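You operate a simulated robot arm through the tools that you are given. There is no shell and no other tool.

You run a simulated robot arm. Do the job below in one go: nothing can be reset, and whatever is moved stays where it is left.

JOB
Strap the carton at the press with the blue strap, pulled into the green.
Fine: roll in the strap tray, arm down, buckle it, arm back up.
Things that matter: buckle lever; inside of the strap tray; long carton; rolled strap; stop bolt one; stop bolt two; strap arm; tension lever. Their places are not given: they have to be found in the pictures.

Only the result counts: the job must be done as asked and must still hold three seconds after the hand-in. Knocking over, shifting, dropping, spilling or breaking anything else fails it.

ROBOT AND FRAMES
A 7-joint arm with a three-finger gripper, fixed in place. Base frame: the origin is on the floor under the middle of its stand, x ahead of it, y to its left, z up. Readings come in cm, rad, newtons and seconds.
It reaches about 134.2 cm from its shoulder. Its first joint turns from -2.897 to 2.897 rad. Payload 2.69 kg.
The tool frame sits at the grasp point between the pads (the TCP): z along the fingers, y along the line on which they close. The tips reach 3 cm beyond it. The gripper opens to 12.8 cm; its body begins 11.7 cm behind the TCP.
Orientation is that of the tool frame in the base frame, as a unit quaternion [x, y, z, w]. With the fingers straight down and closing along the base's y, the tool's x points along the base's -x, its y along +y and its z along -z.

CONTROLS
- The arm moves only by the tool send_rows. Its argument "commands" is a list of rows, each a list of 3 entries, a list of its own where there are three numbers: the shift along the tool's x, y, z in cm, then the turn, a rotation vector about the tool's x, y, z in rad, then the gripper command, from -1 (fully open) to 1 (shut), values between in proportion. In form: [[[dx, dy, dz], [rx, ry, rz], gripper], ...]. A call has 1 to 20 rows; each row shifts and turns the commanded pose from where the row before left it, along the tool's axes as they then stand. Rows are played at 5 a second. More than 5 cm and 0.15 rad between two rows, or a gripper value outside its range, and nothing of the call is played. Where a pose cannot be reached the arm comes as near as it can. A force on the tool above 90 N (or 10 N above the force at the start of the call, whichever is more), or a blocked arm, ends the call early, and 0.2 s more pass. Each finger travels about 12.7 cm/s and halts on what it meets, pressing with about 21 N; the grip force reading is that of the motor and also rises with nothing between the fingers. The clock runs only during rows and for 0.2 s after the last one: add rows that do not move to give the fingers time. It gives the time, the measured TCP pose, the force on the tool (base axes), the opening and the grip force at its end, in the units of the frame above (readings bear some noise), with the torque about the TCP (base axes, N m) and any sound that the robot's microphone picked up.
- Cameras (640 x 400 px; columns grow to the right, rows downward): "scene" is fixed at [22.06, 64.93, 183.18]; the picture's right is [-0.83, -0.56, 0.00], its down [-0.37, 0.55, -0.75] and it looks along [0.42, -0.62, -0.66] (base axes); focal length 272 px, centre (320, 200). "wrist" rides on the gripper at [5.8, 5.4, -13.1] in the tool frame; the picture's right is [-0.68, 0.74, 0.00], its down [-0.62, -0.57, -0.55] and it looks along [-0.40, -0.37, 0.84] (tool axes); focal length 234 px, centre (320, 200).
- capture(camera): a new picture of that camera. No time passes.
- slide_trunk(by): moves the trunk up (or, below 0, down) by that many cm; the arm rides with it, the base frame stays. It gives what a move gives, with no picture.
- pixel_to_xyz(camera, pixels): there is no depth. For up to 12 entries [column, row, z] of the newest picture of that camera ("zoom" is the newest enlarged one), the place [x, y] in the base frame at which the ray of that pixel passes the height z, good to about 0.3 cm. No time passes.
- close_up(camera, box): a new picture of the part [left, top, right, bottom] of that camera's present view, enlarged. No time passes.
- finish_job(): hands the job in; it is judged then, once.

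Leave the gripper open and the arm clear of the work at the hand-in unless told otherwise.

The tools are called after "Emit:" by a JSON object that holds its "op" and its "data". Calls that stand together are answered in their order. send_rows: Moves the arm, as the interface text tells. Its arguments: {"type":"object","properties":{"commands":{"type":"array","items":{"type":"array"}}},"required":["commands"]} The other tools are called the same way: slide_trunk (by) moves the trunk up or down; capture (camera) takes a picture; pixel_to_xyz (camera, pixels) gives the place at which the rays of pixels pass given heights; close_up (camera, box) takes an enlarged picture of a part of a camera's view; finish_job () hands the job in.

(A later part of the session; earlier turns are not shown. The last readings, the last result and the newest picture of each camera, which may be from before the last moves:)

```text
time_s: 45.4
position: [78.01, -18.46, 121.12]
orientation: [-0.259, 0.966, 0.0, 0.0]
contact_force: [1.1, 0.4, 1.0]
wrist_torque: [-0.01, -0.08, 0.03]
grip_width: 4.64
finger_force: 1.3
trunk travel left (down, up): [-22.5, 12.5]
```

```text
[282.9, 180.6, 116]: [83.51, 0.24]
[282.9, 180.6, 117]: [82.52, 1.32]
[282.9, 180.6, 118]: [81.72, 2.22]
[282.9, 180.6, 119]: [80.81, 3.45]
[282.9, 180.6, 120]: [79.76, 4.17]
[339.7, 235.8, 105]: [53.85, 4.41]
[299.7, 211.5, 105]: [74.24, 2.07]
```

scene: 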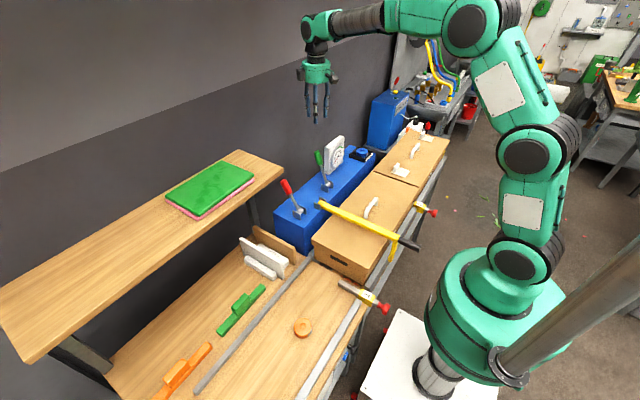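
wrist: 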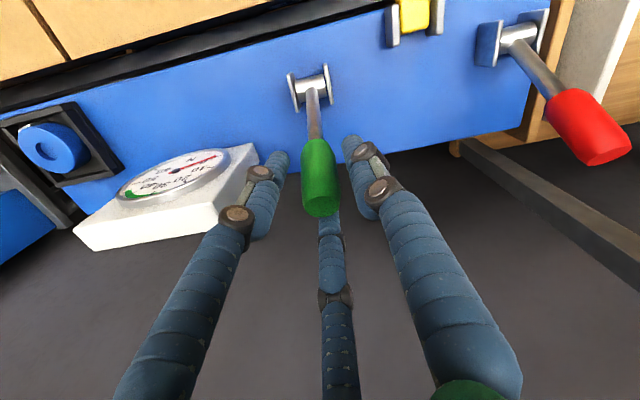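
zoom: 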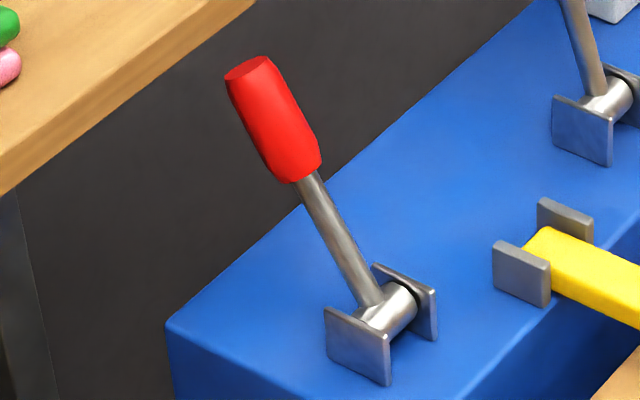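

The red lever's top is at (81.4, 2.6, 118.1), leaning back about 30°. I'll let the green lever go to rest, lift clear, and hover above the red one, keeping away from the shelf edge at y≈8.

Emit:
{"op": "send_rows", "data": {"commands": [[[-0.866, -0.5, 0], [0, 0, 0], 0.06], [[-0.6, -0.35, 0], [0, 0, 0], 0.06], [[0, 0, -2], [0, 0, 0], 0.06], [[0, 0, -4], [0, 0, 0], 0.06], [[0, 0, -4.5], [0, 0, 0], 0.06], [[0, 0, -4.5], [0, 0, 0], 0.06], [[0, 0, -3], [0, 0, 0], 0.06], [[-2.35, 3.43, 0], [0, 0, 0], 0.22], [[-2.35, 3.43, 0], [0, 0, 0], 0.22], [[-2.35, 3.43, 0], [0, 0, 0], 0.22], [[-2.35, 3.43, 0], [0, 0, 0], 0.22], [[-2.35, 3.43, 0], [0, 0, 0], 0.22], [[0, 0, 0], [0, 0, 0], 0.22]]}}

Emit:
{"op": "capture", "data": {"camera": "wrist"}}

Emit:
{"op": "capture", "data": {"camera": "scene"}}

```text
time_s: 48.2
position: [81.43, 2.5, 138.98]
orientation: [-0.259, 0.966, -0.001, 0.0]
contact_force: [0.0, 0.1, 0.3]
wrist_torque: [-0.04, -0.01, 0.02]
grip_width: 5.0
finger_force: 0.1
trunk travel left (down, up): [-22.5, 12.5]
```

```text
taken
```

wrist: 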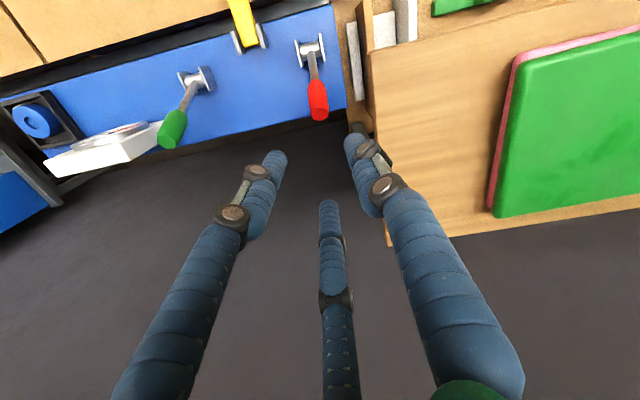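

```text
taken
```

scene: 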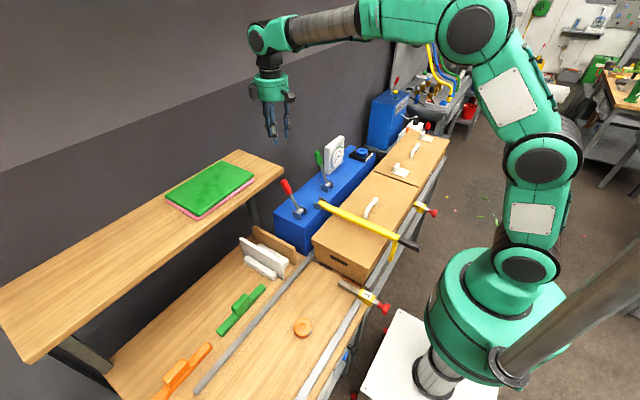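

I can see the shelf's edge running near the thumb. I'll measure the shelf edge and the red knob end in this picture before descending.

Emit:
{"op": "close_up", "data": {"camera": "wrist", "box": [270, 20, 430, 220]}}

Emit:
{"op": "pixel_to_xyz", "data": {"camera": "wrist", "pixels": [[372, 52, 128.3], [373, 115, 128.3], [386, 243, 128.3], [319, 114, 117], [319, 114, 118], [319, 114, 119], [310, 50, 105], [490, 213, 131]]}}

Emit:
{"op": "close_up", "data": {"camera": "scene", "box": [220, 80, 360, 230]}}

```text
2.00 times, centred on (350, 120) of wrist
```

zoom: 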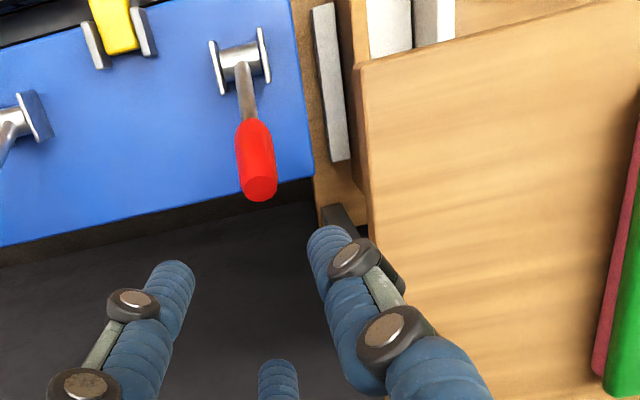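

```text
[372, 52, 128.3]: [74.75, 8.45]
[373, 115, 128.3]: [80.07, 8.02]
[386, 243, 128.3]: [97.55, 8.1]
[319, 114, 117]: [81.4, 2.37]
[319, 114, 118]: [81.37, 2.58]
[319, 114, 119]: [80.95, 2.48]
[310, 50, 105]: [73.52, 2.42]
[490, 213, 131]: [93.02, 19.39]
```

```text
2.67 times, centred on (290, 155) of scene
```

zoom: 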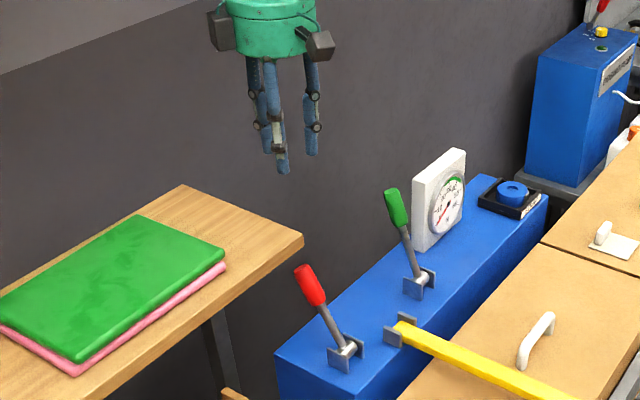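

Red knob end confirmed at (81.3, 2.5, 118), with the shelf edge at y≈8.1. I'll descend around the knob, offset slightly to -y for clearance.

Emit:
{"op": "send_rows", "data": {"commands": [[[0.35, -0.6, 3], [0, 0, 0], 0.22], [[0, 0, 4], [0, 0, 0], 0.22], [[0, 0, 4], [0, 0, 0], 0.22], [[0, 0, 4], [0, 0, 0], 0.22], [[0, 0, 3], [0, 0, 0], 0.22], [[0, 0, 1.5], [0, 0, 0], 0.22], [[0, 0, 0.8], [0, 0, 0], 0.22], [[0, 0, 0], [0, 0, 0], 0.22]]}}

Emit:
{"op": "capture", "data": {"camera": "wrist"}}

Emit:
{"op": "close_up", "data": {"camera": "scene", "box": [220, 110, 360, 230]}}

```text
time_s: 50.0
position: [81.14, 1.94, 118.69]
orientation: [-0.259, 0.966, 0.0, 0.0]
contact_force: [0.0, 8.1, 2.7]
wrist_torque: [0.28, 0.03, -0.1]
grip_width: 5.53
finger_force: 3.6
trunk travel left (down, up): [-22.5, 12.5]
```

```text
taken
```

wrist: 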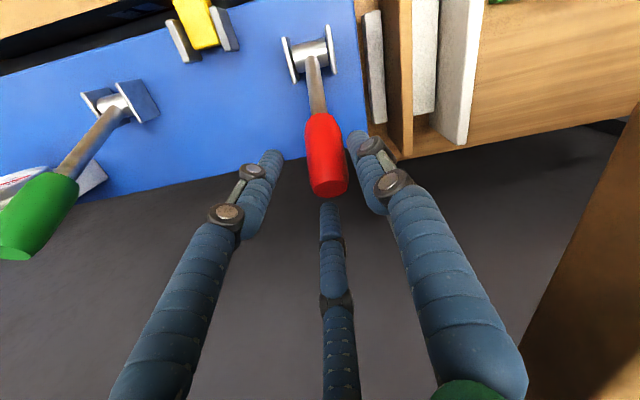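

```text
3.33 times, centred on (290, 170) of scene
```

zoom: 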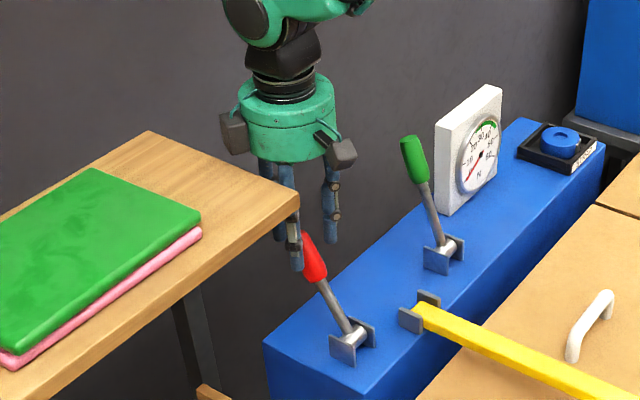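

The thumb touches the knob (8 N sideways) because of my offset. I'll shift back +0.6 cm in y to centre the cage and re-read.

Emit:
{"op": "send_rows", "data": {"commands": [[[-0.3, 0.52, 0], [0, 0, 0], 0.22], [[0, 0, 0], [0, 0, 0], 0.22]]}}

Emit:
{"op": "capture", "data": {"camera": "wrist"}}

```text
time_s: 50.6
position: [81.14, 2.37, 118.64]
orientation: [-0.259, 0.966, 0.0, 0.0]
contact_force: [-0.4, 0.1, -0.2]
wrist_torque: [0.0, 0.01, 0.04]
grip_width: 4.99
finger_force: 0.1
trunk travel left (down, up): [-22.5, 12.5]
```

```text
taken
```

wrist: 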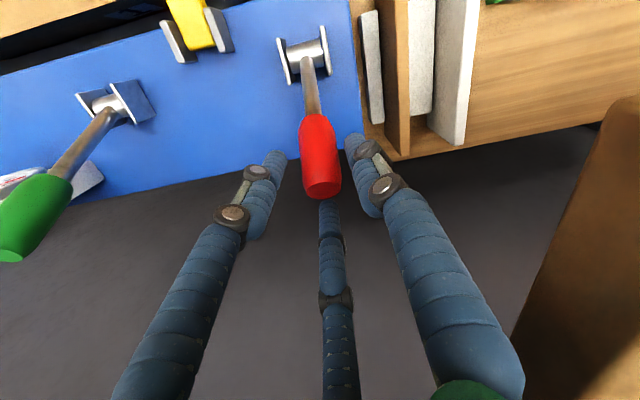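

Centred and force-free. Now a small pull on the red lever, watching the gauge.

Emit:
{"op": "send_rows", "data": {"commands": [[[0.866, 0.5, 0], [0, 0, 0], 0.22], [[0.866, 0.5, 0], [0, 0, 0], 0.22], [[0.26, 0.15, 0], [0, 0, 0], 0.22], [[0, 0, 0], [0, 0, 0], 0.22]]}}

Emit:
{"op": "close_up", "data": {"camera": "scene", "box": [316, 130, 364, 170]}}

Emit:
{"op": "close_up", "data": {"camera": "scene", "box": [260, 140, 340, 220]}}

```text
time_s: 51.6
position: [79.0, 2.21, 118.75]
orientation: [-0.258, 0.966, 0.0, 0.0]
contact_force: [2.1, -0.9, 0.3]
wrist_torque: [-0.01, -0.05, 0.01]
grip_width: 5.15
finger_force: 1.3
trunk travel left (down, up): [-22.5, 12.5]
```

```text
10.00 times, centred on (340, 150) of scene
```

zoom: 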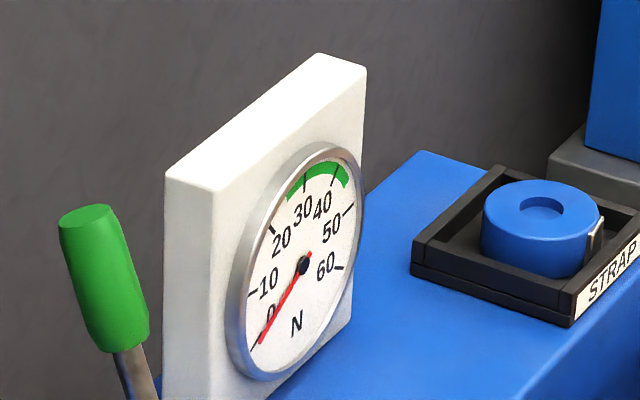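

```text
5.00 times, centred on (300, 180) of scene
```

zoom: 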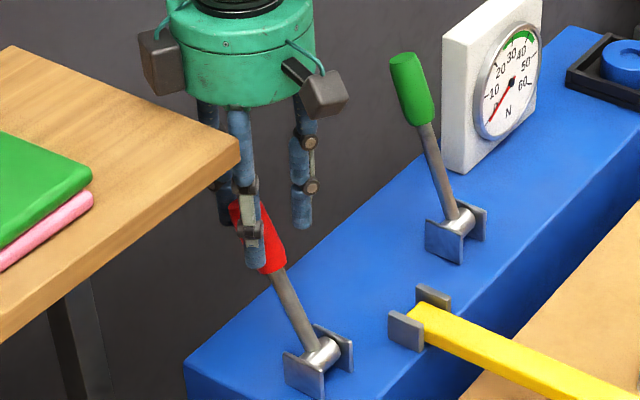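

Emit:
{"op": "close_up", "data": {"camera": "scene", "box": [330, 140, 356, 170]}}

```text
13.33 times, centred on (343, 155) of scene
```

zoom: 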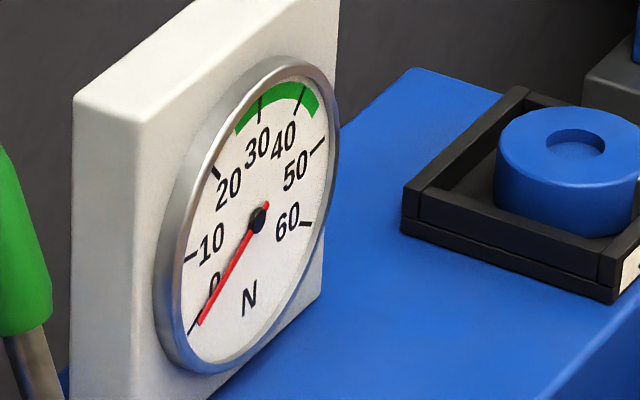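

No clear change yet; the red lever has moved only about 4°. I'll pull 1.5 cm more and compare.

Emit:
{"op": "send_rows", "data": {"commands": [[[0.65, 0.375, 0], [0, 0, 0], 0.22], [[0.65, 0.375, 0], [0, 0, 0], 0.22], [[0, 0, 0], [0, 0, 0], 0.22]]}}

Emit:
{"op": "close_up", "data": {"camera": "scene", "box": [330, 140, 356, 170]}}

Emit:
{"op": "close_up", "data": {"camera": "scene", "box": [260, 140, 340, 220]}}

```text
time_s: 52.4
position: [77.55, 2.28, 118.57]
orientation: [-0.258, 0.966, 0.0, 0.0]
contact_force: [2.5, 0.8, 0.5]
wrist_torque: [0.05, 0.01, -0.01]
grip_width: 5.15
finger_force: 2.0
trunk travel left (down, up): [-22.5, 12.5]
```

```text
13.33 times, centred on (343, 155) of scene
```

zoom: 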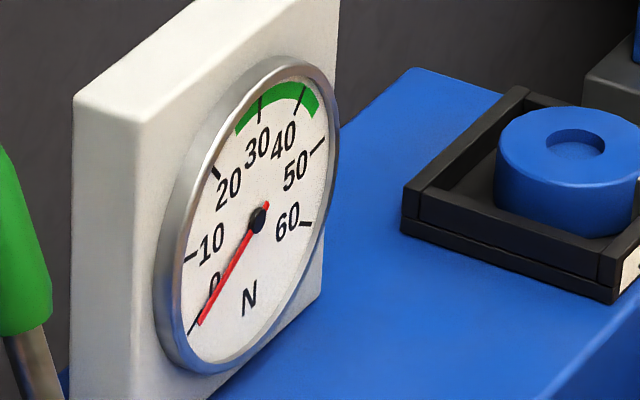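

```text
5.00 times, centred on (300, 180) of scene
```

zoom: 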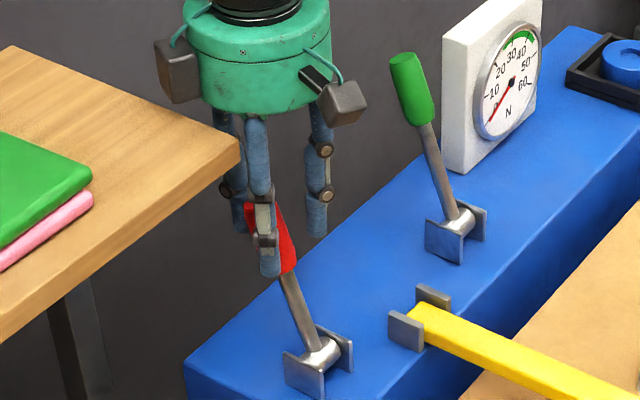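

Neither lever has moved the needle noticeably at about 10°. I'll let the red lever go back to rest, then compare the needle in exactly the same close-up.

Emit:
{"op": "send_rows", "data": {"commands": [[[-0.866, -0.5, 0], [0, 0, 0], 0.22], [[-0.866, -0.5, 0], [0, 0, 0], 0.22], [[-0.866, -0.5, 0], [0, 0, 0], 0.22], [[-0.6, -0.35, 0], [0, 0, 0], 0.22], [[0, 0, 0], [0, 0, 0], 0.22]]}}

Emit:
{"op": "close_up", "data": {"camera": "scene", "box": [330, 140, 356, 170]}}

Emit:
{"op": "capture", "data": {"camera": "wrist"}}

```text
time_s: 53.6
position: [81.18, 2.14, 118.72]
orientation: [-0.259, 0.966, 0.0, 0.0]
contact_force: [-1.1, 0.5, -0.3]
wrist_torque: [-0.05, 0.0, -0.01]
grip_width: 4.96
finger_force: 0.1
trunk travel left (down, up): [-22.5, 12.5]
```

```text
13.33 times, centred on (343, 155) of scene
```

zoom: 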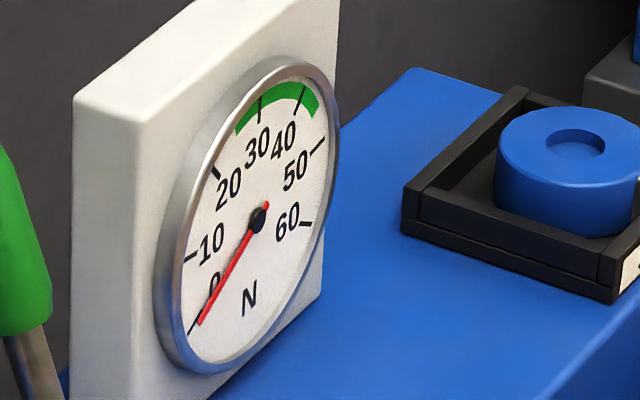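

```text
taken
```

wrist: 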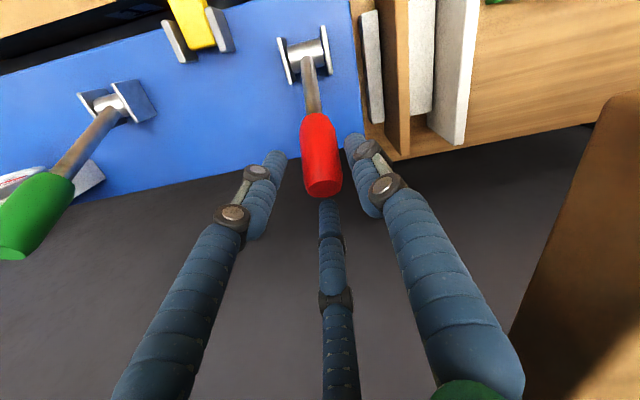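

The needle is identical before and after, so the red lever has had no effect so far. Three signs point to green as the tension lever: it sits right beside the gauge, it is longer, and it has the stronger spring. I'll return to it and pull in increments past 10°, watching the gauge and listening for clicks.

Emit:
{"op": "send_rows", "data": {"commands": [[[0, 0, -2], [0, 0, 0], 0.22], [[0, 0, -4], [0, 0, 0], 0.22], [[0, 0, -4.5], [0, 0, 0], 0.22], [[0, 0, -4.5], [0, 0, 0], 0.22], [[0, 0, -4], [0, 0, 0], 0.22], [[2.33, -3.436, 0], [0, 0, 0], 0.06], [[2.33, -3.436, 0], [0, 0, 0], 0.06], [[2.33, -3.436, 0], [0, 0, 0], 0.06], [[2.33, -3.436, 0], [0, 0, 0], 0.06], [[2.33, -3.436, 0], [0, 0, 0], 0.06], [[0, 0, 4], [0, 0, 0], 0.06], [[0, 0, 4], [0, 0, 0], 0.06], [[0, 0, 4], [0, 0, 0], 0.06], [[0, 0, 3], [0, 0, 0], 0.06], [[0, 0, 1.5], [0, 0, 0], 0.06], [[0, 0, 0], [0, 0, 0], 0.06]]}}

Emit:
{"op": "capture", "data": {"camera": "wrist"}}

Emit:
{"op": "close_up", "data": {"camera": "scene", "box": [280, 100, 380, 200]}}

```text
time_s: 57.0
position: [79.63, -18.41, 121.31]
orientation: [-0.259, 0.966, 0.0, 0.001]
contact_force: [0.0, 0.0, 0.0]
wrist_torque: [-0.02, -0.03, 0.02]
grip_width: 6.02
finger_force: 0.0
trunk travel left (down, up): [-22.5, 12.5]
```

```text
taken
```

wrist: 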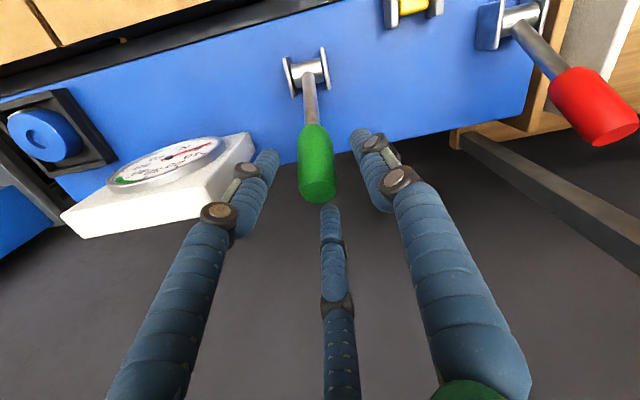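

```text
4.00 times, centred on (330, 150) of scene
```

zoom: 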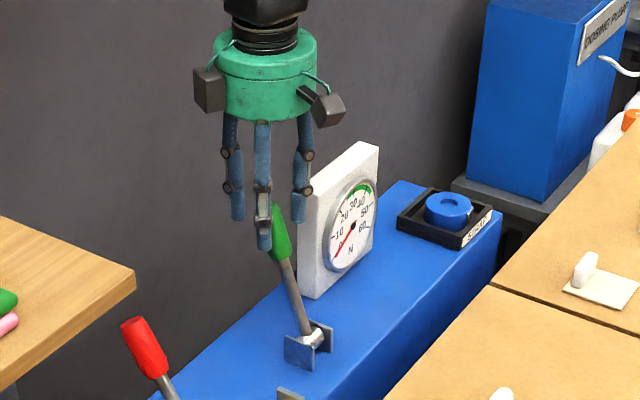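

Back at the green lever with the cage centred. I'll pull to the previous point and a bit beyond, then read the gauge.

Emit:
{"op": "send_rows", "data": {"commands": [[[0, 0, 0], [0, 0, 0], 0.3], [[0.866, 0.5, 0], [0, 0, 0], 0.3], [[0.866, 0.5, 0], [0, 0, 0], 0.3], [[0.866, 0.5, 0], [0, 0, 0], 0.3], [[0.866, 0.5, 0], [0, 0, 0], 0.3], [[0.866, 0.5, 0], [0, 0, 0], 0.3], [[0, 0, 0], [0, 0, 0], 0.3]]}}

Emit:
{"op": "close_up", "data": {"camera": "scene", "box": [330, 140, 356, 170]}}

Emit:
{"op": "capture", "data": {"camera": "wrist"}}

Emit:
{"op": "close_up", "data": {"camera": "wrist", "box": [100, 130, 280, 250]}}

```text
time_s: 58.6
position: [74.72, -18.37, 121.29]
orientation: [-0.259, 0.966, 0.0, 0.0]
contact_force: [2.6, 0.4, -0.4]
wrist_torque: [-0.02, -0.02, -0.02]
grip_width: 4.7
finger_force: 1.8
trunk travel left (down, up): [-22.5, 12.5]
```

```text
13.33 times, centred on (343, 155) of scene
```

zoom: 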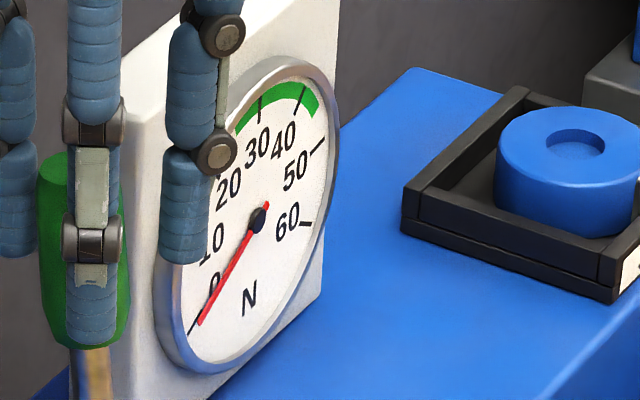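

```text
taken
```

wrist: 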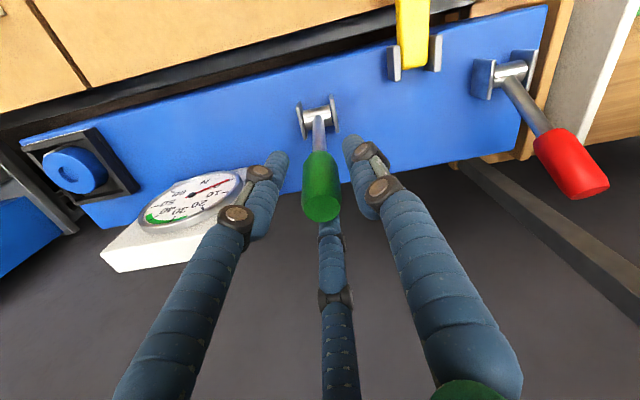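

```text
3.33 times, centred on (190, 190) of wrist
```

zoom: 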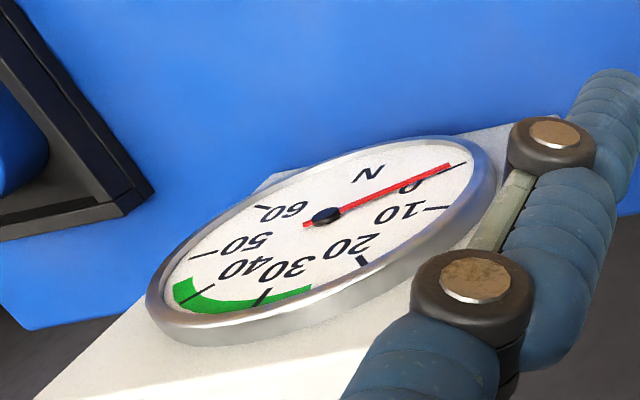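

Still 0 at about 14° of travel, with the force only 2.6 N. Pulling another 2 cm.

Emit:
{"op": "send_rows", "data": {"commands": [[[0.866, 0.5, 0], [0, 0, 0], 0.3], [[0.866, 0.5, 0], [0, 0, 0], 0.3], [[0, 0, 0], [0, 0, 0], 0.3]]}}

Emit:
{"op": "capture", "data": {"camera": "wrist"}}

Emit:
{"op": "close_up", "data": {"camera": "wrist", "box": [110, 140, 290, 260]}}

Emit:
{"op": "close_up", "data": {"camera": "scene", "box": [300, 120, 380, 200]}}

```text
time_s: 59.4
position: [72.87, -18.39, 121.32]
orientation: [-0.258, 0.966, 0.0, 0.0]
contact_force: [4.1, 0.6, -1.1]
wrist_torque: [-0.02, -0.12, 0.01]
grip_width: 4.76
finger_force: 2.1
trunk travel left (down, up): [-22.5, 12.5]
```

```text
taken
```

wrist: 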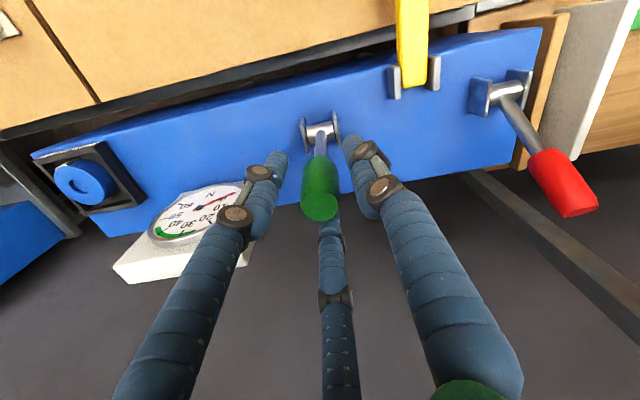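

```text
3.33 times, centred on (200, 200) of wrist
```

zoom: 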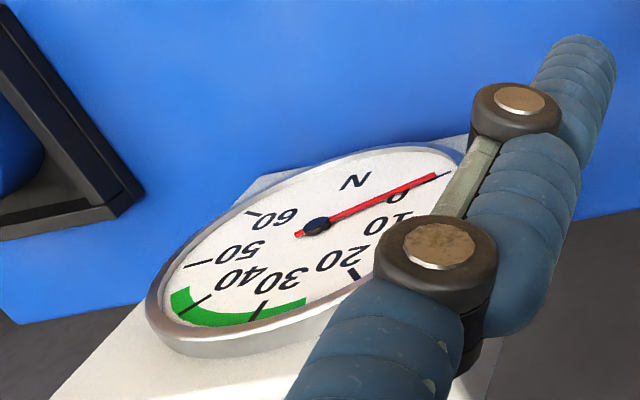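

```text
5.00 times, centred on (340, 160) of scene
```

zoom: 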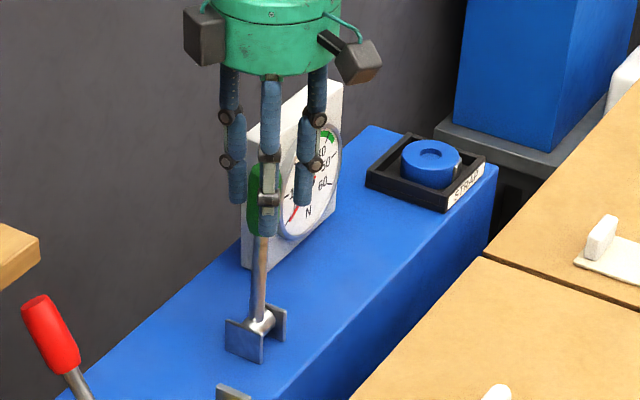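

The lever is now vertical, 20° from rest, and the gauge is still 0. This looks like a spring-return pump lever that only acts further into its stroke. I'll continue the stroke along its arc in 10° steps.

Emit:
{"op": "send_rows", "data": {"commands": [[[1.0, 0.58, 0], [0, 0, 0], 0.3], [[1.0, 0.58, 0], [0, 0, 0], 0.3], [[0, 0, 0], [0, 0, 0], 0.3]]}}

Emit:
{"op": "capture", "data": {"camera": "wrist"}}

Emit:
{"op": "close_up", "data": {"camera": "wrist", "box": [110, 140, 290, 260]}}

Emit:
{"op": "close_up", "data": {"camera": "scene", "box": [300, 120, 380, 200]}}

```text
time_s: 60.2
position: [70.52, -18.26, 121.42]
orientation: [-0.259, 0.966, -0.001, 0.0]
contact_force: [5.0, 1.1, 2.4]
wrist_torque: [-0.05, -0.22, 0.0]
grip_width: 4.8
finger_force: 2.0
trunk travel left (down, up): [-22.5, 12.5]
```

```text
taken
```

wrist: 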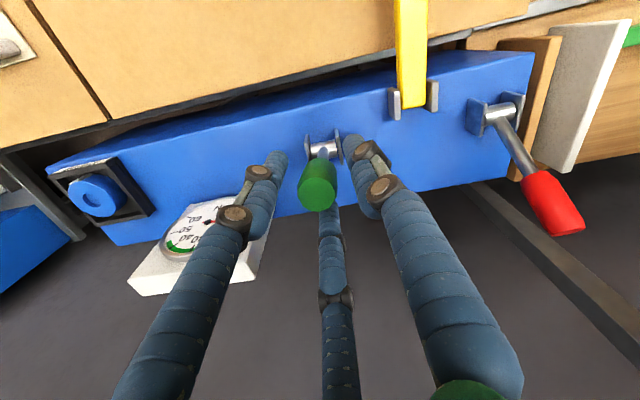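

```text
3.33 times, centred on (200, 200) of wrist
```

zoom: 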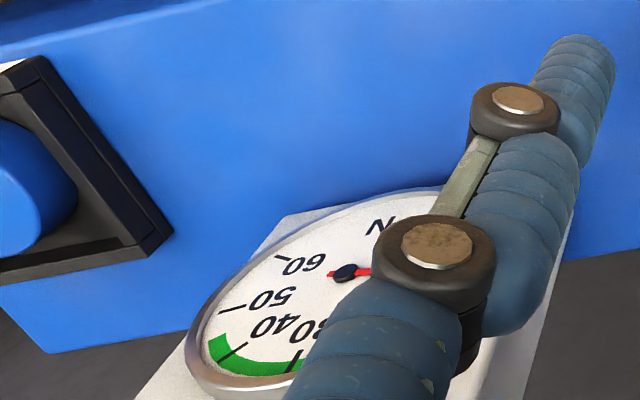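

```text
5.00 times, centred on (340, 160) of scene
```

zoom: 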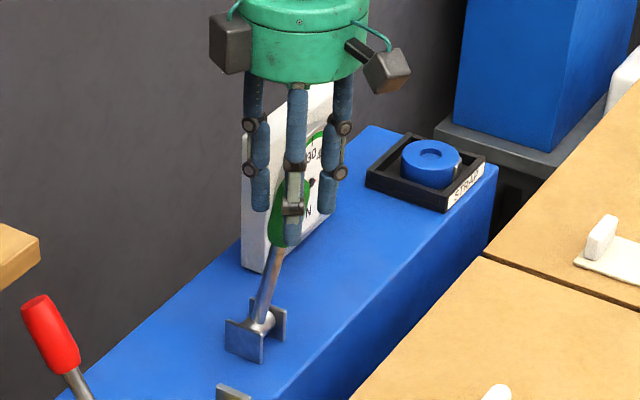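

The needle's tail seems to have turned a little, though the fingers hide most of the dial. I'll zoom in from both cameras.

Emit:
{"op": "close_up", "data": {"camera": "scene", "box": [328, 140, 352, 170]}}

Emit:
{"op": "close_up", "data": {"camera": "wrist", "box": [150, 190, 250, 260]}}

```text
13.33 times, centred on (340, 155) of scene
```

zoom: 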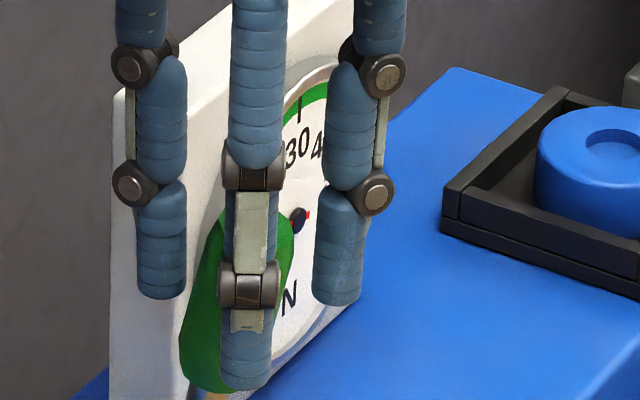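

```text
5.71 times, centred on (200, 225) of wrist
```

zoom: 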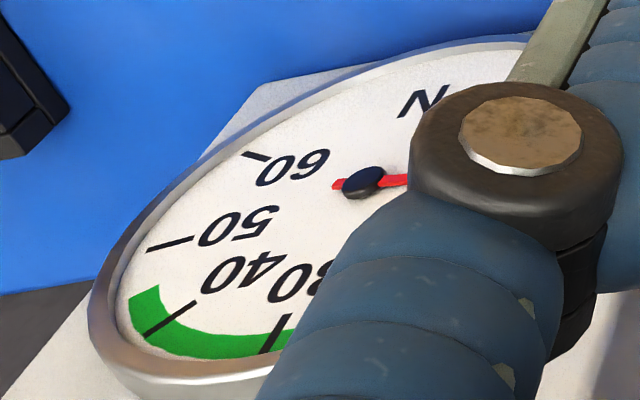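

The needle has clearly turned toward about 10 N, so green is the tension lever. I'll pull 10° more and read again.

Emit:
{"op": "send_rows", "data": {"commands": [[[1.0, 0.58, 0.2], [0, 0, 0], 0.3], [[1.0, 0.58, 0.2], [0, 0, 0], 0.3], [[0, 0, 0], [0, 0, 0], 0.3]]}}

Emit:
{"op": "capture", "data": {"camera": "wrist"}}

Emit:
{"op": "close_up", "data": {"camera": "wrist", "box": [150, 180, 270, 280]}}

Emit:
{"op": "close_up", "data": {"camera": "scene", "box": [320, 130, 360, 170]}}

```text
time_s: 61.0
position: [68.36, -18.21, 121.07]
orientation: [-0.259, 0.966, 0.0, -0.001]
contact_force: [17.4, -0.4, 3.0]
wrist_torque: [0.01, -0.63, 0.05]
grip_width: 5.64
finger_force: 8.4
trunk travel left (down, up): [-22.5, 12.5]
```

```text
taken
```

wrist: 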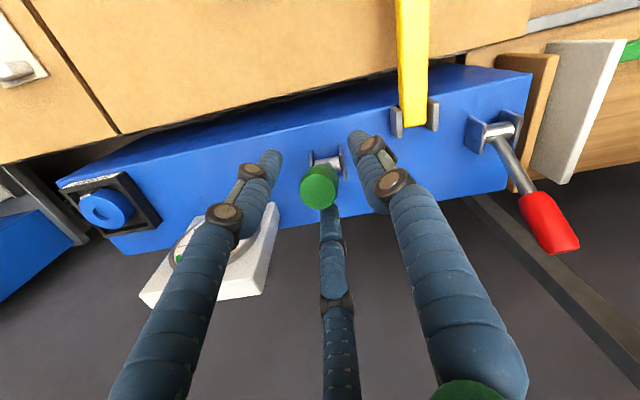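

```text
4.00 times, centred on (210, 230) of wrist
```

zoom: 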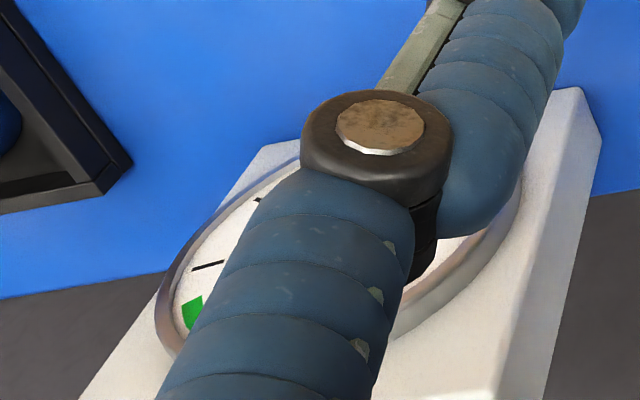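

```text
10.00 times, centred on (340, 150) of scene
```

zoom: 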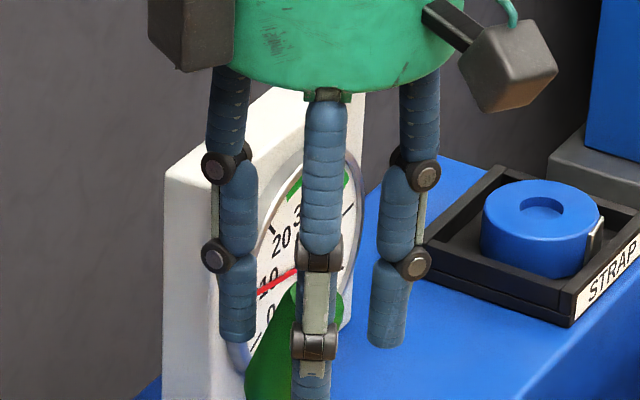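

The needle is now near 10 N, and the push force jumped to 17 N, so the lever is at the end of its stroke. I'll let it spring back with the fingers and see whether the gauge holds.

Emit:
{"op": "send_rows", "data": {"commands": [[[-1.3, -0.75, -0.1], [0, 0, 0], 0.3], [[-1.7, -1.0, -0.1], [0, 0, 0], 0.3], [[-1.7, -1.0, 0], [0, 0, 0], 0.3], [[-1.7, -1.0, 0], [0, 0, 0], 0.3], [[-1.7, -1.0, 0], [0, 0, 0], 0.3], [[-1.7, -1.0, 0], [0, 0, 0], 0.3], [[0, 0, 0], [0, 0, 0], 0.3]]}}

Emit:
{"op": "capture", "data": {"camera": "wrist"}}

Emit:
{"op": "close_up", "data": {"camera": "scene", "box": [320, 130, 360, 170]}}

Emit:
{"op": "close_up", "data": {"camera": "wrist", "box": [90, 120, 270, 240]}}

```text
time_s: 62.6
position: [79.32, -18.37, 121.08]
orientation: [-0.259, 0.966, 0.001, 0.0]
contact_force: [1.1, 0.2, 0.0]
wrist_torque: [-0.02, 0.04, 0.03]
grip_width: 4.49
finger_force: 0.1
trunk travel left (down, up): [-22.5, 12.5]
```

```text
taken
```

wrist: 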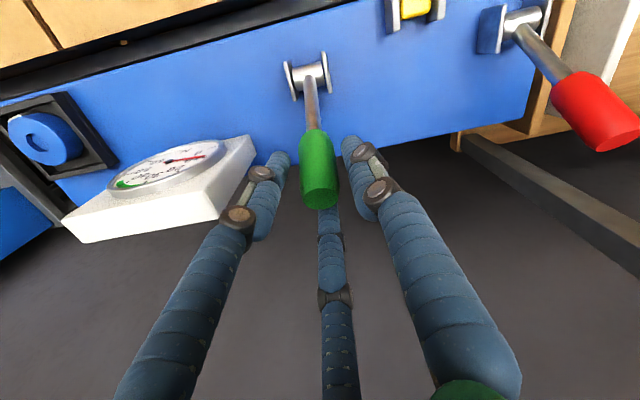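

```text
10.00 times, centred on (340, 150) of scene
```

zoom: 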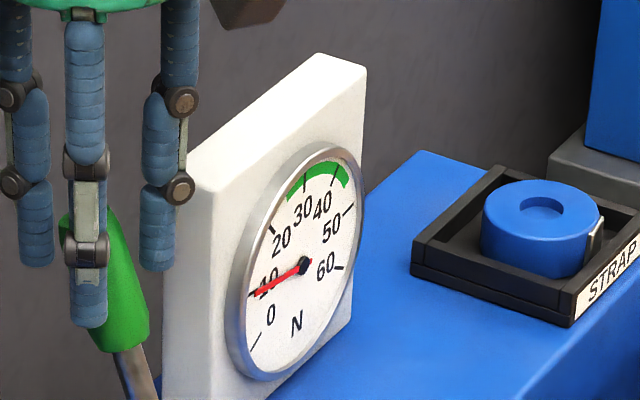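

```text
3.33 times, centred on (180, 180) of wrist
```

zoom: 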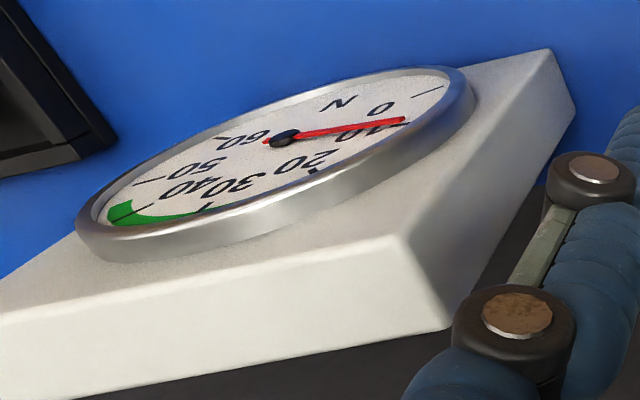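

The gauge holds at 10 N after the release, so each full stroke adds about 10 N by ratchet. The green band runs from roughly 26 to 43. Second stroke now.

Emit:
{"op": "send_rows", "data": {"commands": [[[1.27, 0.735, 0], [0, 0, 0], 0.3], [[1.27, 0.735, 0], [0, 0, 0], 0.3], [[1.27, 0.735, 0], [0, 0, 0], 0.3], [[1.27, 0.735, 0], [0, 0, 0], 0.3], [[1.27, 0.735, 0], [0, 0, 0], 0.3], [[1.27, 0.735, 0], [0, 0, 0], 0.3], [[1.27, 0.735, 0.1], [0, 0, 0], 0.3], [[0.35, 0.2, 0.1], [0, 0, 0], 0.3], [[0, 0, 0], [0, 0, 0], 0.3]]}}

Emit:
{"op": "close_up", "data": {"camera": "scene", "box": [320, 130, 360, 170]}}

```text
time_s: 64.6
position: [68.78, -18.41, 120.77]
orientation: [-0.259, 0.966, 0.0, -0.001]
contact_force: [5.9, -0.6, 1.5]
wrist_torque: [-0.05, -0.18, -0.04]
grip_width: 4.83
finger_force: 2.4
trunk travel left (down, up): [-22.5, 12.5]
```

```text
10.00 times, centred on (340, 150) of scene
```

zoom: 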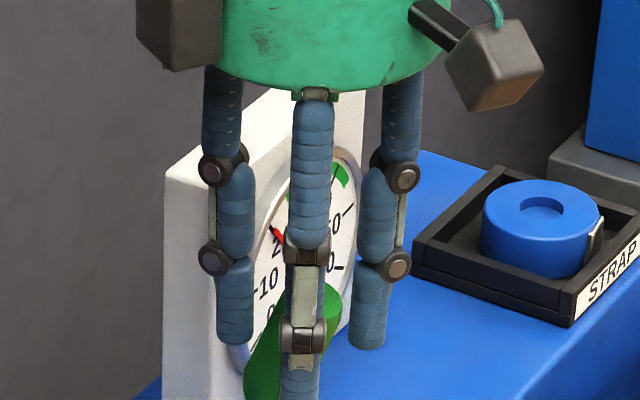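

The needle is now around 20. Returning the lever for the third stroke.

Emit:
{"op": "send_rows", "data": {"commands": [[[-1.3, -0.75, -0.1], [0, 0, 0], 0.3], [[-1.7, -1.0, -0.1], [0, 0, 0], 0.3], [[-1.7, -1.0, 0], [0, 0, 0], 0.3], [[-1.7, -1.0, 0], [0, 0, 0], 0.3], [[-1.7, -1.0, 0], [0, 0, 0], 0.3], [[-1.15, -0.66, 0], [0, 0, 0], 0.3], [[0, 0, 0], [0, 0, 0], 0.3]]}}

Emit:
{"op": "close_up", "data": {"camera": "scene", "box": [320, 130, 360, 170]}}

Emit:
{"op": "capture", "data": {"camera": "wrist"}}

```text
time_s: 66.2
position: [79.63, -18.5, 121.3]
orientation: [-0.259, 0.966, -0.001, 0.0]
contact_force: [-0.2, 0.2, 0.3]
wrist_torque: [-0.02, 0.02, 0.02]
grip_width: 4.49
finger_force: 0.0
trunk travel left (down, up): [-22.5, 12.5]
```

```text
10.00 times, centred on (340, 150) of scene
```

zoom: 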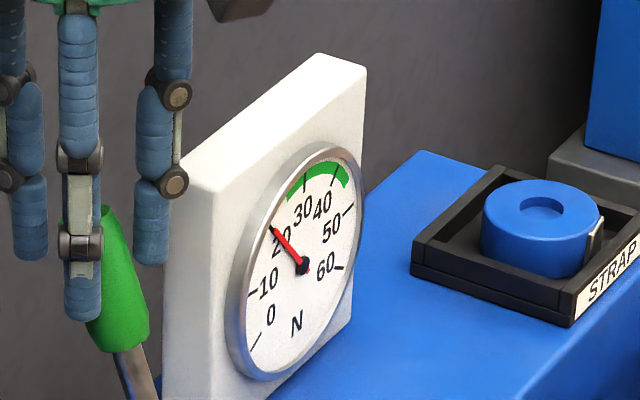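

```text
taken
```

wrist: 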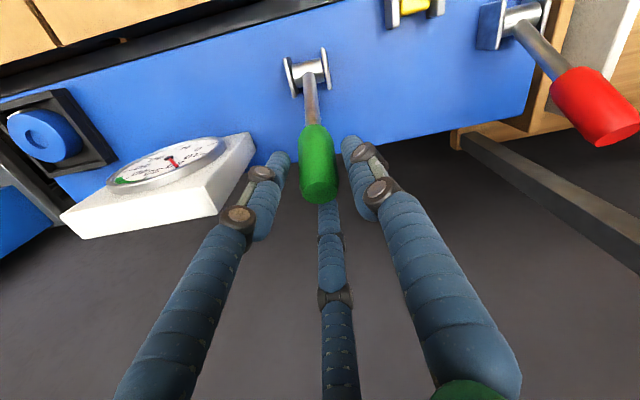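

The gauge holds at 20 N. Third stroke.

Emit:
{"op": "send_rows", "data": {"commands": [[[1.27, 0.735, 0], [0, 0, 0], 0.3], [[1.27, 0.735, 0], [0, 0, 0], 0.3], [[1.27, 0.735, 0], [0, 0, 0], 0.3], [[1.27, 0.735, 0], [0, 0, 0], 0.3], [[1.27, 0.735, 0], [0, 0, 0], 0.3], [[1.27, 0.735, 0], [0, 0, 0], 0.3], [[1.27, 0.735, 0.2], [0, 0, 0], 0.3], [[0.5, 0.3, 0.1], [0, 0, 0], 0.3], [[0, 0, 0], [0, 0, 0], 0.3]]}}

Emit:
{"op": "close_up", "data": {"camera": "scene", "box": [320, 130, 360, 170]}}

```text
time_s: 68.2
position: [68.73, -18.58, 120.75]
orientation: [-0.26, 0.966, 0.001, 0.0]
contact_force: [4.4, -0.3, 3.0]
wrist_torque: [-0.03, -0.19, -0.02]
grip_width: 4.85
finger_force: 2.7
trunk travel left (down, up): [-22.5, 12.5]
```

```text
10.00 times, centred on (340, 150) of scene
```

zoom: 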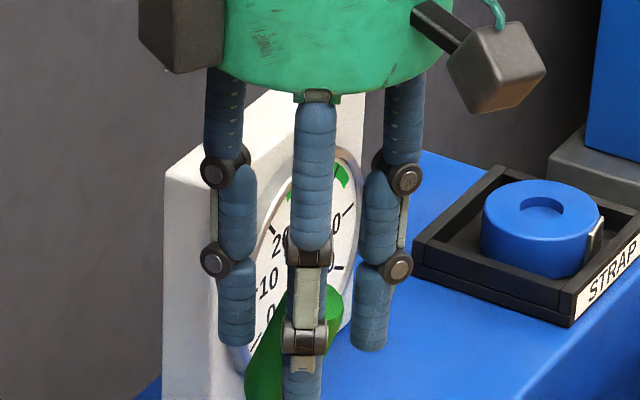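

The needle is hidden behind the finger, somewhere near 30. I'll let the lever back to rest and read the gauge.

Emit:
{"op": "send_rows", "data": {"commands": [[[-1.3, -0.75, -0.1], [0, 0, 0], 0.3], [[-1.7, -1.0, -0.2], [0, 0, 0], 0.3], [[-1.7, -1.0, 0], [0, 0, 0], 0.3], [[-1.7, -1.0, 0], [0, 0, 0], 0.3], [[-1.7, -1.0, 0], [0, 0, 0], 0.3], [[-1.3, -0.75, 0], [0, 0, 0], 0.3], [[0, 0, 0], [0, 0, 0], 0.3]]}}

Emit:
{"op": "close_up", "data": {"camera": "scene", "box": [330, 140, 356, 170]}}

Emit:
{"op": "capture", "data": {"camera": "wrist"}}

Emit:
{"op": "close_up", "data": {"camera": "wrist", "box": [90, 120, 250, 240]}}

```text
time_s: 69.8
position: [79.58, -18.42, 121.2]
orientation: [-0.26, 0.966, 0.0, 0.0]
contact_force: [-0.2, 0.1, 0.1]
wrist_torque: [0.02, -0.02, 0.01]
grip_width: 4.49
finger_force: 0.0
trunk travel left (down, up): [-22.5, 12.5]
```

```text
13.33 times, centred on (343, 155) of scene
```

zoom: 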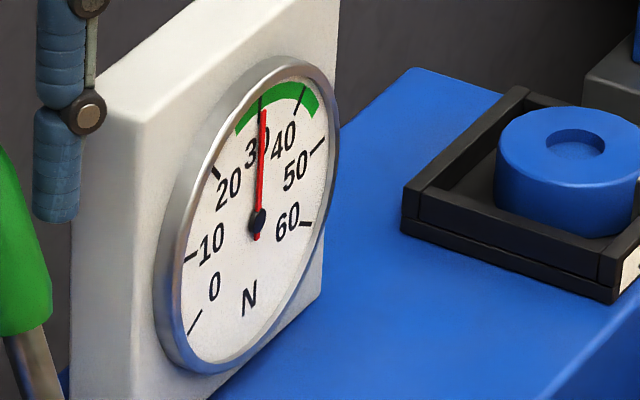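

```text
taken
```

wrist: 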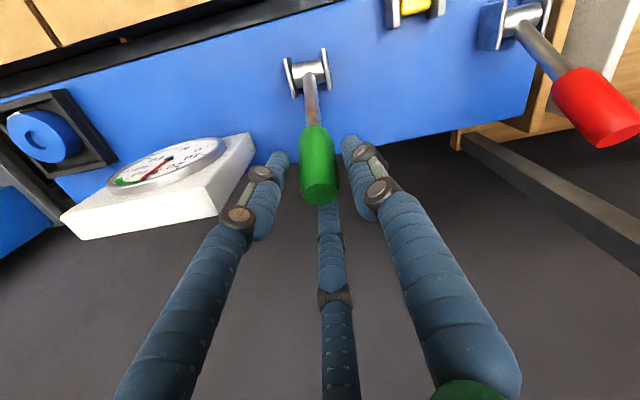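

```text
3.33 times, centred on (170, 180) of wrist
```

zoom: 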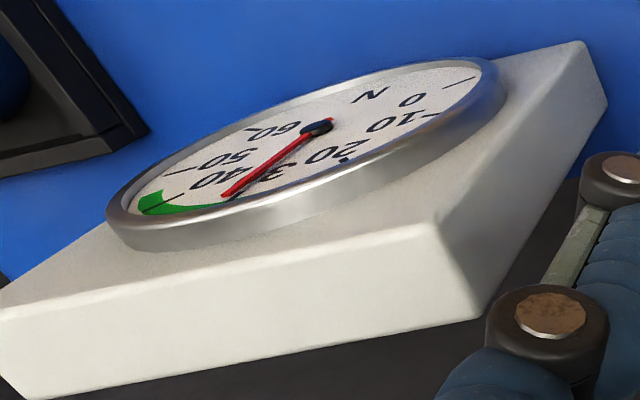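

The gauge holds at 30 N, inside the green band of roughly 25 to 44. Now the buckle: I'll leave the green lever at rest, lift clear, and go back over the red lever.

Emit:
{"op": "send_rows", "data": {"commands": [[[0, 0, -2], [0, 0, 0], 0.06], [[0, 0, -4], [0, 0, 0], 0.06], [[0, 0, -4.5], [0, 0, 0], 0.06], [[0, 0, -4.5], [0, 0, 0], 0.06], [[0, 0, -3], [0, 0, 0], 0.06], [[-2.38, 3.43, 0], [0, 0, 0], 0.15], [[-2.38, 3.43, 0], [0, 0, 0], 0.15], [[-2.38, 3.43, 0], [0, 0, 0], 0.15], [[-2.38, 3.43, 0], [0, 0, 0], 0.15], [[-2.38, 3.43, 0], [0, 0, 0], 0.15], [[0, 0, 0], [0, 0, 0], 0.15]]}}

Emit:
{"op": "capture", "data": {"camera": "wrist"}}

Emit:
{"op": "close_up", "data": {"camera": "scene", "box": [330, 140, 356, 170]}}

Emit:
{"op": "pixel_to_xyz", "data": {"camera": "wrist", "pixels": [[319, 114, 118]]}}

```text
time_s: 72.2
position: [81.51, 2.34, 139.28]
orientation: [-0.259, 0.966, 0.0, 0.0]
contact_force: [-0.6, 0.3, -0.1]
wrist_torque: [-0.06, 0.04, 0.0]
grip_width: 5.42
finger_force: 0.1
trunk travel left (down, up): [-22.5, 12.5]
```

```text
taken
```

wrist: 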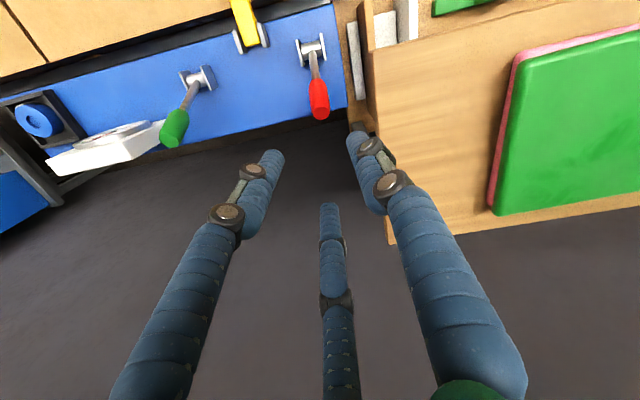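

```text
13.33 times, centred on (343, 155) of scene
```

zoom: 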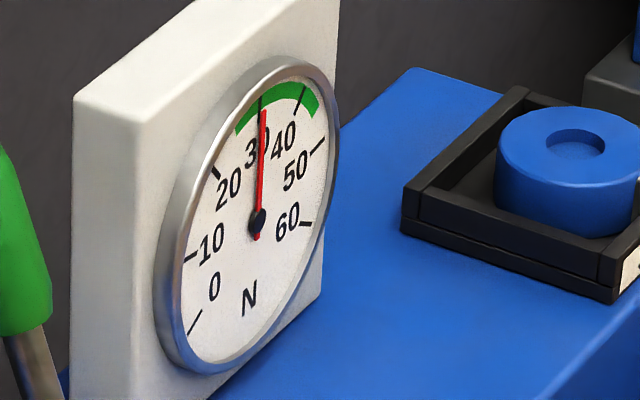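

```text
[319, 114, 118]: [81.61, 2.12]
```

The gauge still reads 30. I'm centred over the red knob and will descend around it.

Emit:
{"op": "send_rows", "data": {"commands": [[[0, 0, 4], [0, 0, 0], 0.15], [[0, 0, 4.5], [0, 0, 0], 0.15], [[0, 0, 4.5], [0, 0, 0], 0.15], [[0, 0, 4], [0, 0, 0], 0.15], [[0, 0, 2.5], [0, 0, 0], 0.15], [[0, 0, 1], [0, 0, 0], 0.15], [[0, 0, 0], [0, 0, 0], 0.15]]}}

Emit:
{"op": "capture", "data": {"camera": "wrist"}}

```text
time_s: 73.8
position: [81.4, 2.14, 118.7]
orientation: [-0.259, 0.966, 0.001, 0.0]
contact_force: [-0.2, 0.2, -0.2]
wrist_torque: [0.02, -0.01, 0.02]
grip_width: 5.45
finger_force: 0.1
trunk travel left (down, up): [-22.5, 12.5]
```

```text
taken
```

wrist: 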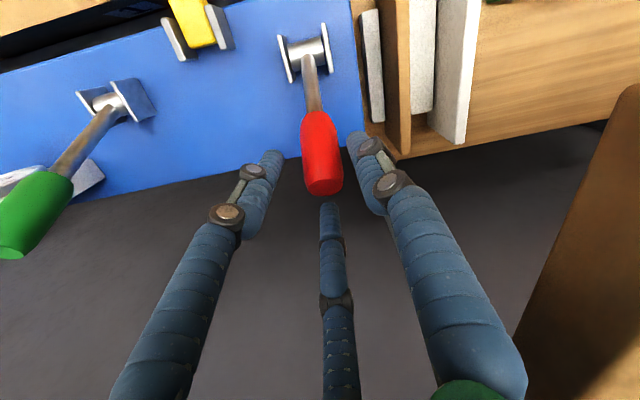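

Centred with no contact. I'll pull the red lever toward the robot up to vertical, then look.

Emit:
{"op": "send_rows", "data": {"commands": [[[-0.1, 0.17, 0], [0, 0, 0], 0.25], [[1.2, 0.7, -0.1], [0, 0, 0], 0.25], [[1.2, 0.7, -0.1], [0, 0, 0], 0.25], [[1.2, 0.7, -0.1], [0, 0, 0], 0.25], [[1.2, 0.7, -0.1], [0, 0, 0], 0.25], [[1.2, 0.7, -0.1], [0, 0, 0], 0.25], [[1.2, 0.7, -0.1], [0, 0, 0], 0.25], [[0, 0, 0], [0, 0, 0], 0.25]]}}

Emit:
{"op": "capture", "data": {"camera": "wrist"}}

Emit:
{"op": "close_up", "data": {"camera": "scene", "box": [260, 120, 380, 220]}}

```text
time_s: 75.6
position: [73.04, 2.56, 119.12]
orientation: [-0.259, 0.966, 0.0, -0.001]
contact_force: [4.6, 0.2, -0.2]
wrist_torque: [0.0, -0.15, 0.03]
grip_width: 5.1
finger_force: 1.7
trunk travel left (down, up): [-22.5, 12.5]
```

```text
taken
```

wrist: 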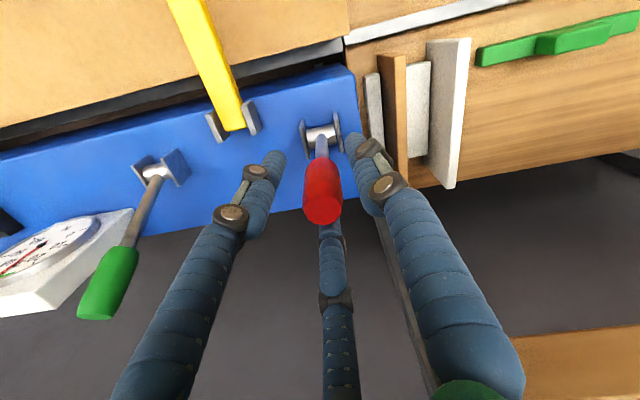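

```text
4.00 times, centred on (320, 170) of scene
```

zoom: 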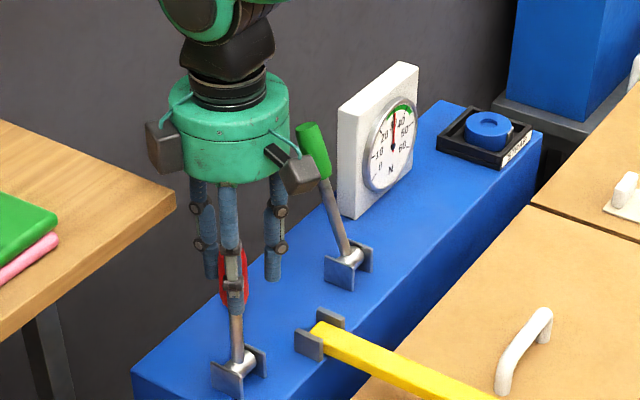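

The red lever is now about vertical at 4.6 N, and nothing else has changed. Continuing the stroke by 20° along its arc.

Emit:
{"op": "send_rows", "data": {"commands": [[[0.866, 0.5, -0.2], [0, 0, 0], 0.25], [[0.866, 0.5, -0.2], [0, 0, 0], 0.25], [[0.866, 0.5, 0.1], [0, 0, 0], 0.25], [[0.866, 0.5, 0.2], [0, 0, 0], 0.25], [[0, 0, 0], [0, 0, 0], 0.25]]}}

Emit:
{"op": "capture", "data": {"camera": "wrist"}}

Emit:
{"op": "close_up", "data": {"camera": "scene", "box": [260, 120, 380, 220]}}

```text
time_s: 76.8
position: [69.03, 2.34, 119.18]
orientation: [-0.259, 0.966, 0.001, 0.0]
contact_force: [5.0, -1.1, 4.9]
wrist_torque: [0.0, -0.29, -0.03]
grip_width: 5.14
finger_force: 2.5
trunk travel left (down, up): [-22.5, 12.5]
```

```text
taken
```

wrist: 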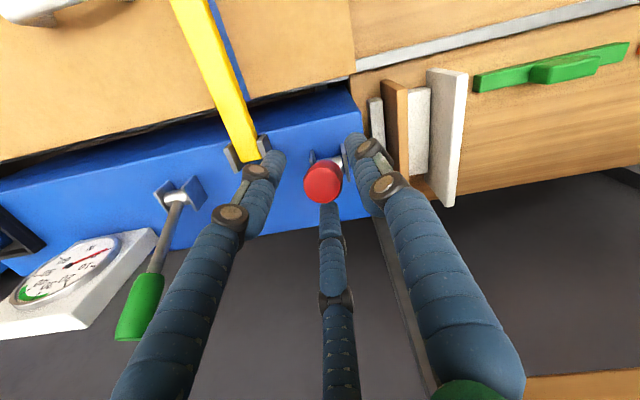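

```text
4.00 times, centred on (320, 170) of scene
```

zoom: 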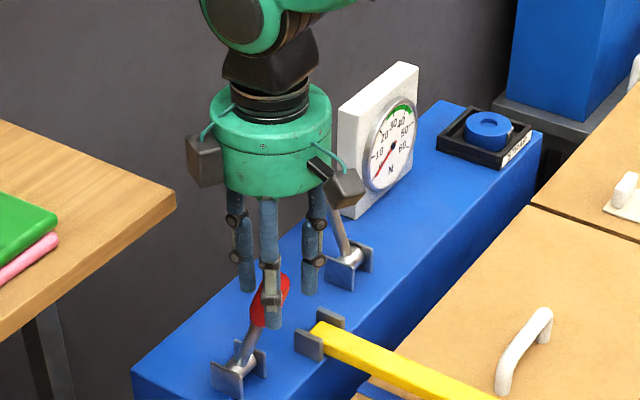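

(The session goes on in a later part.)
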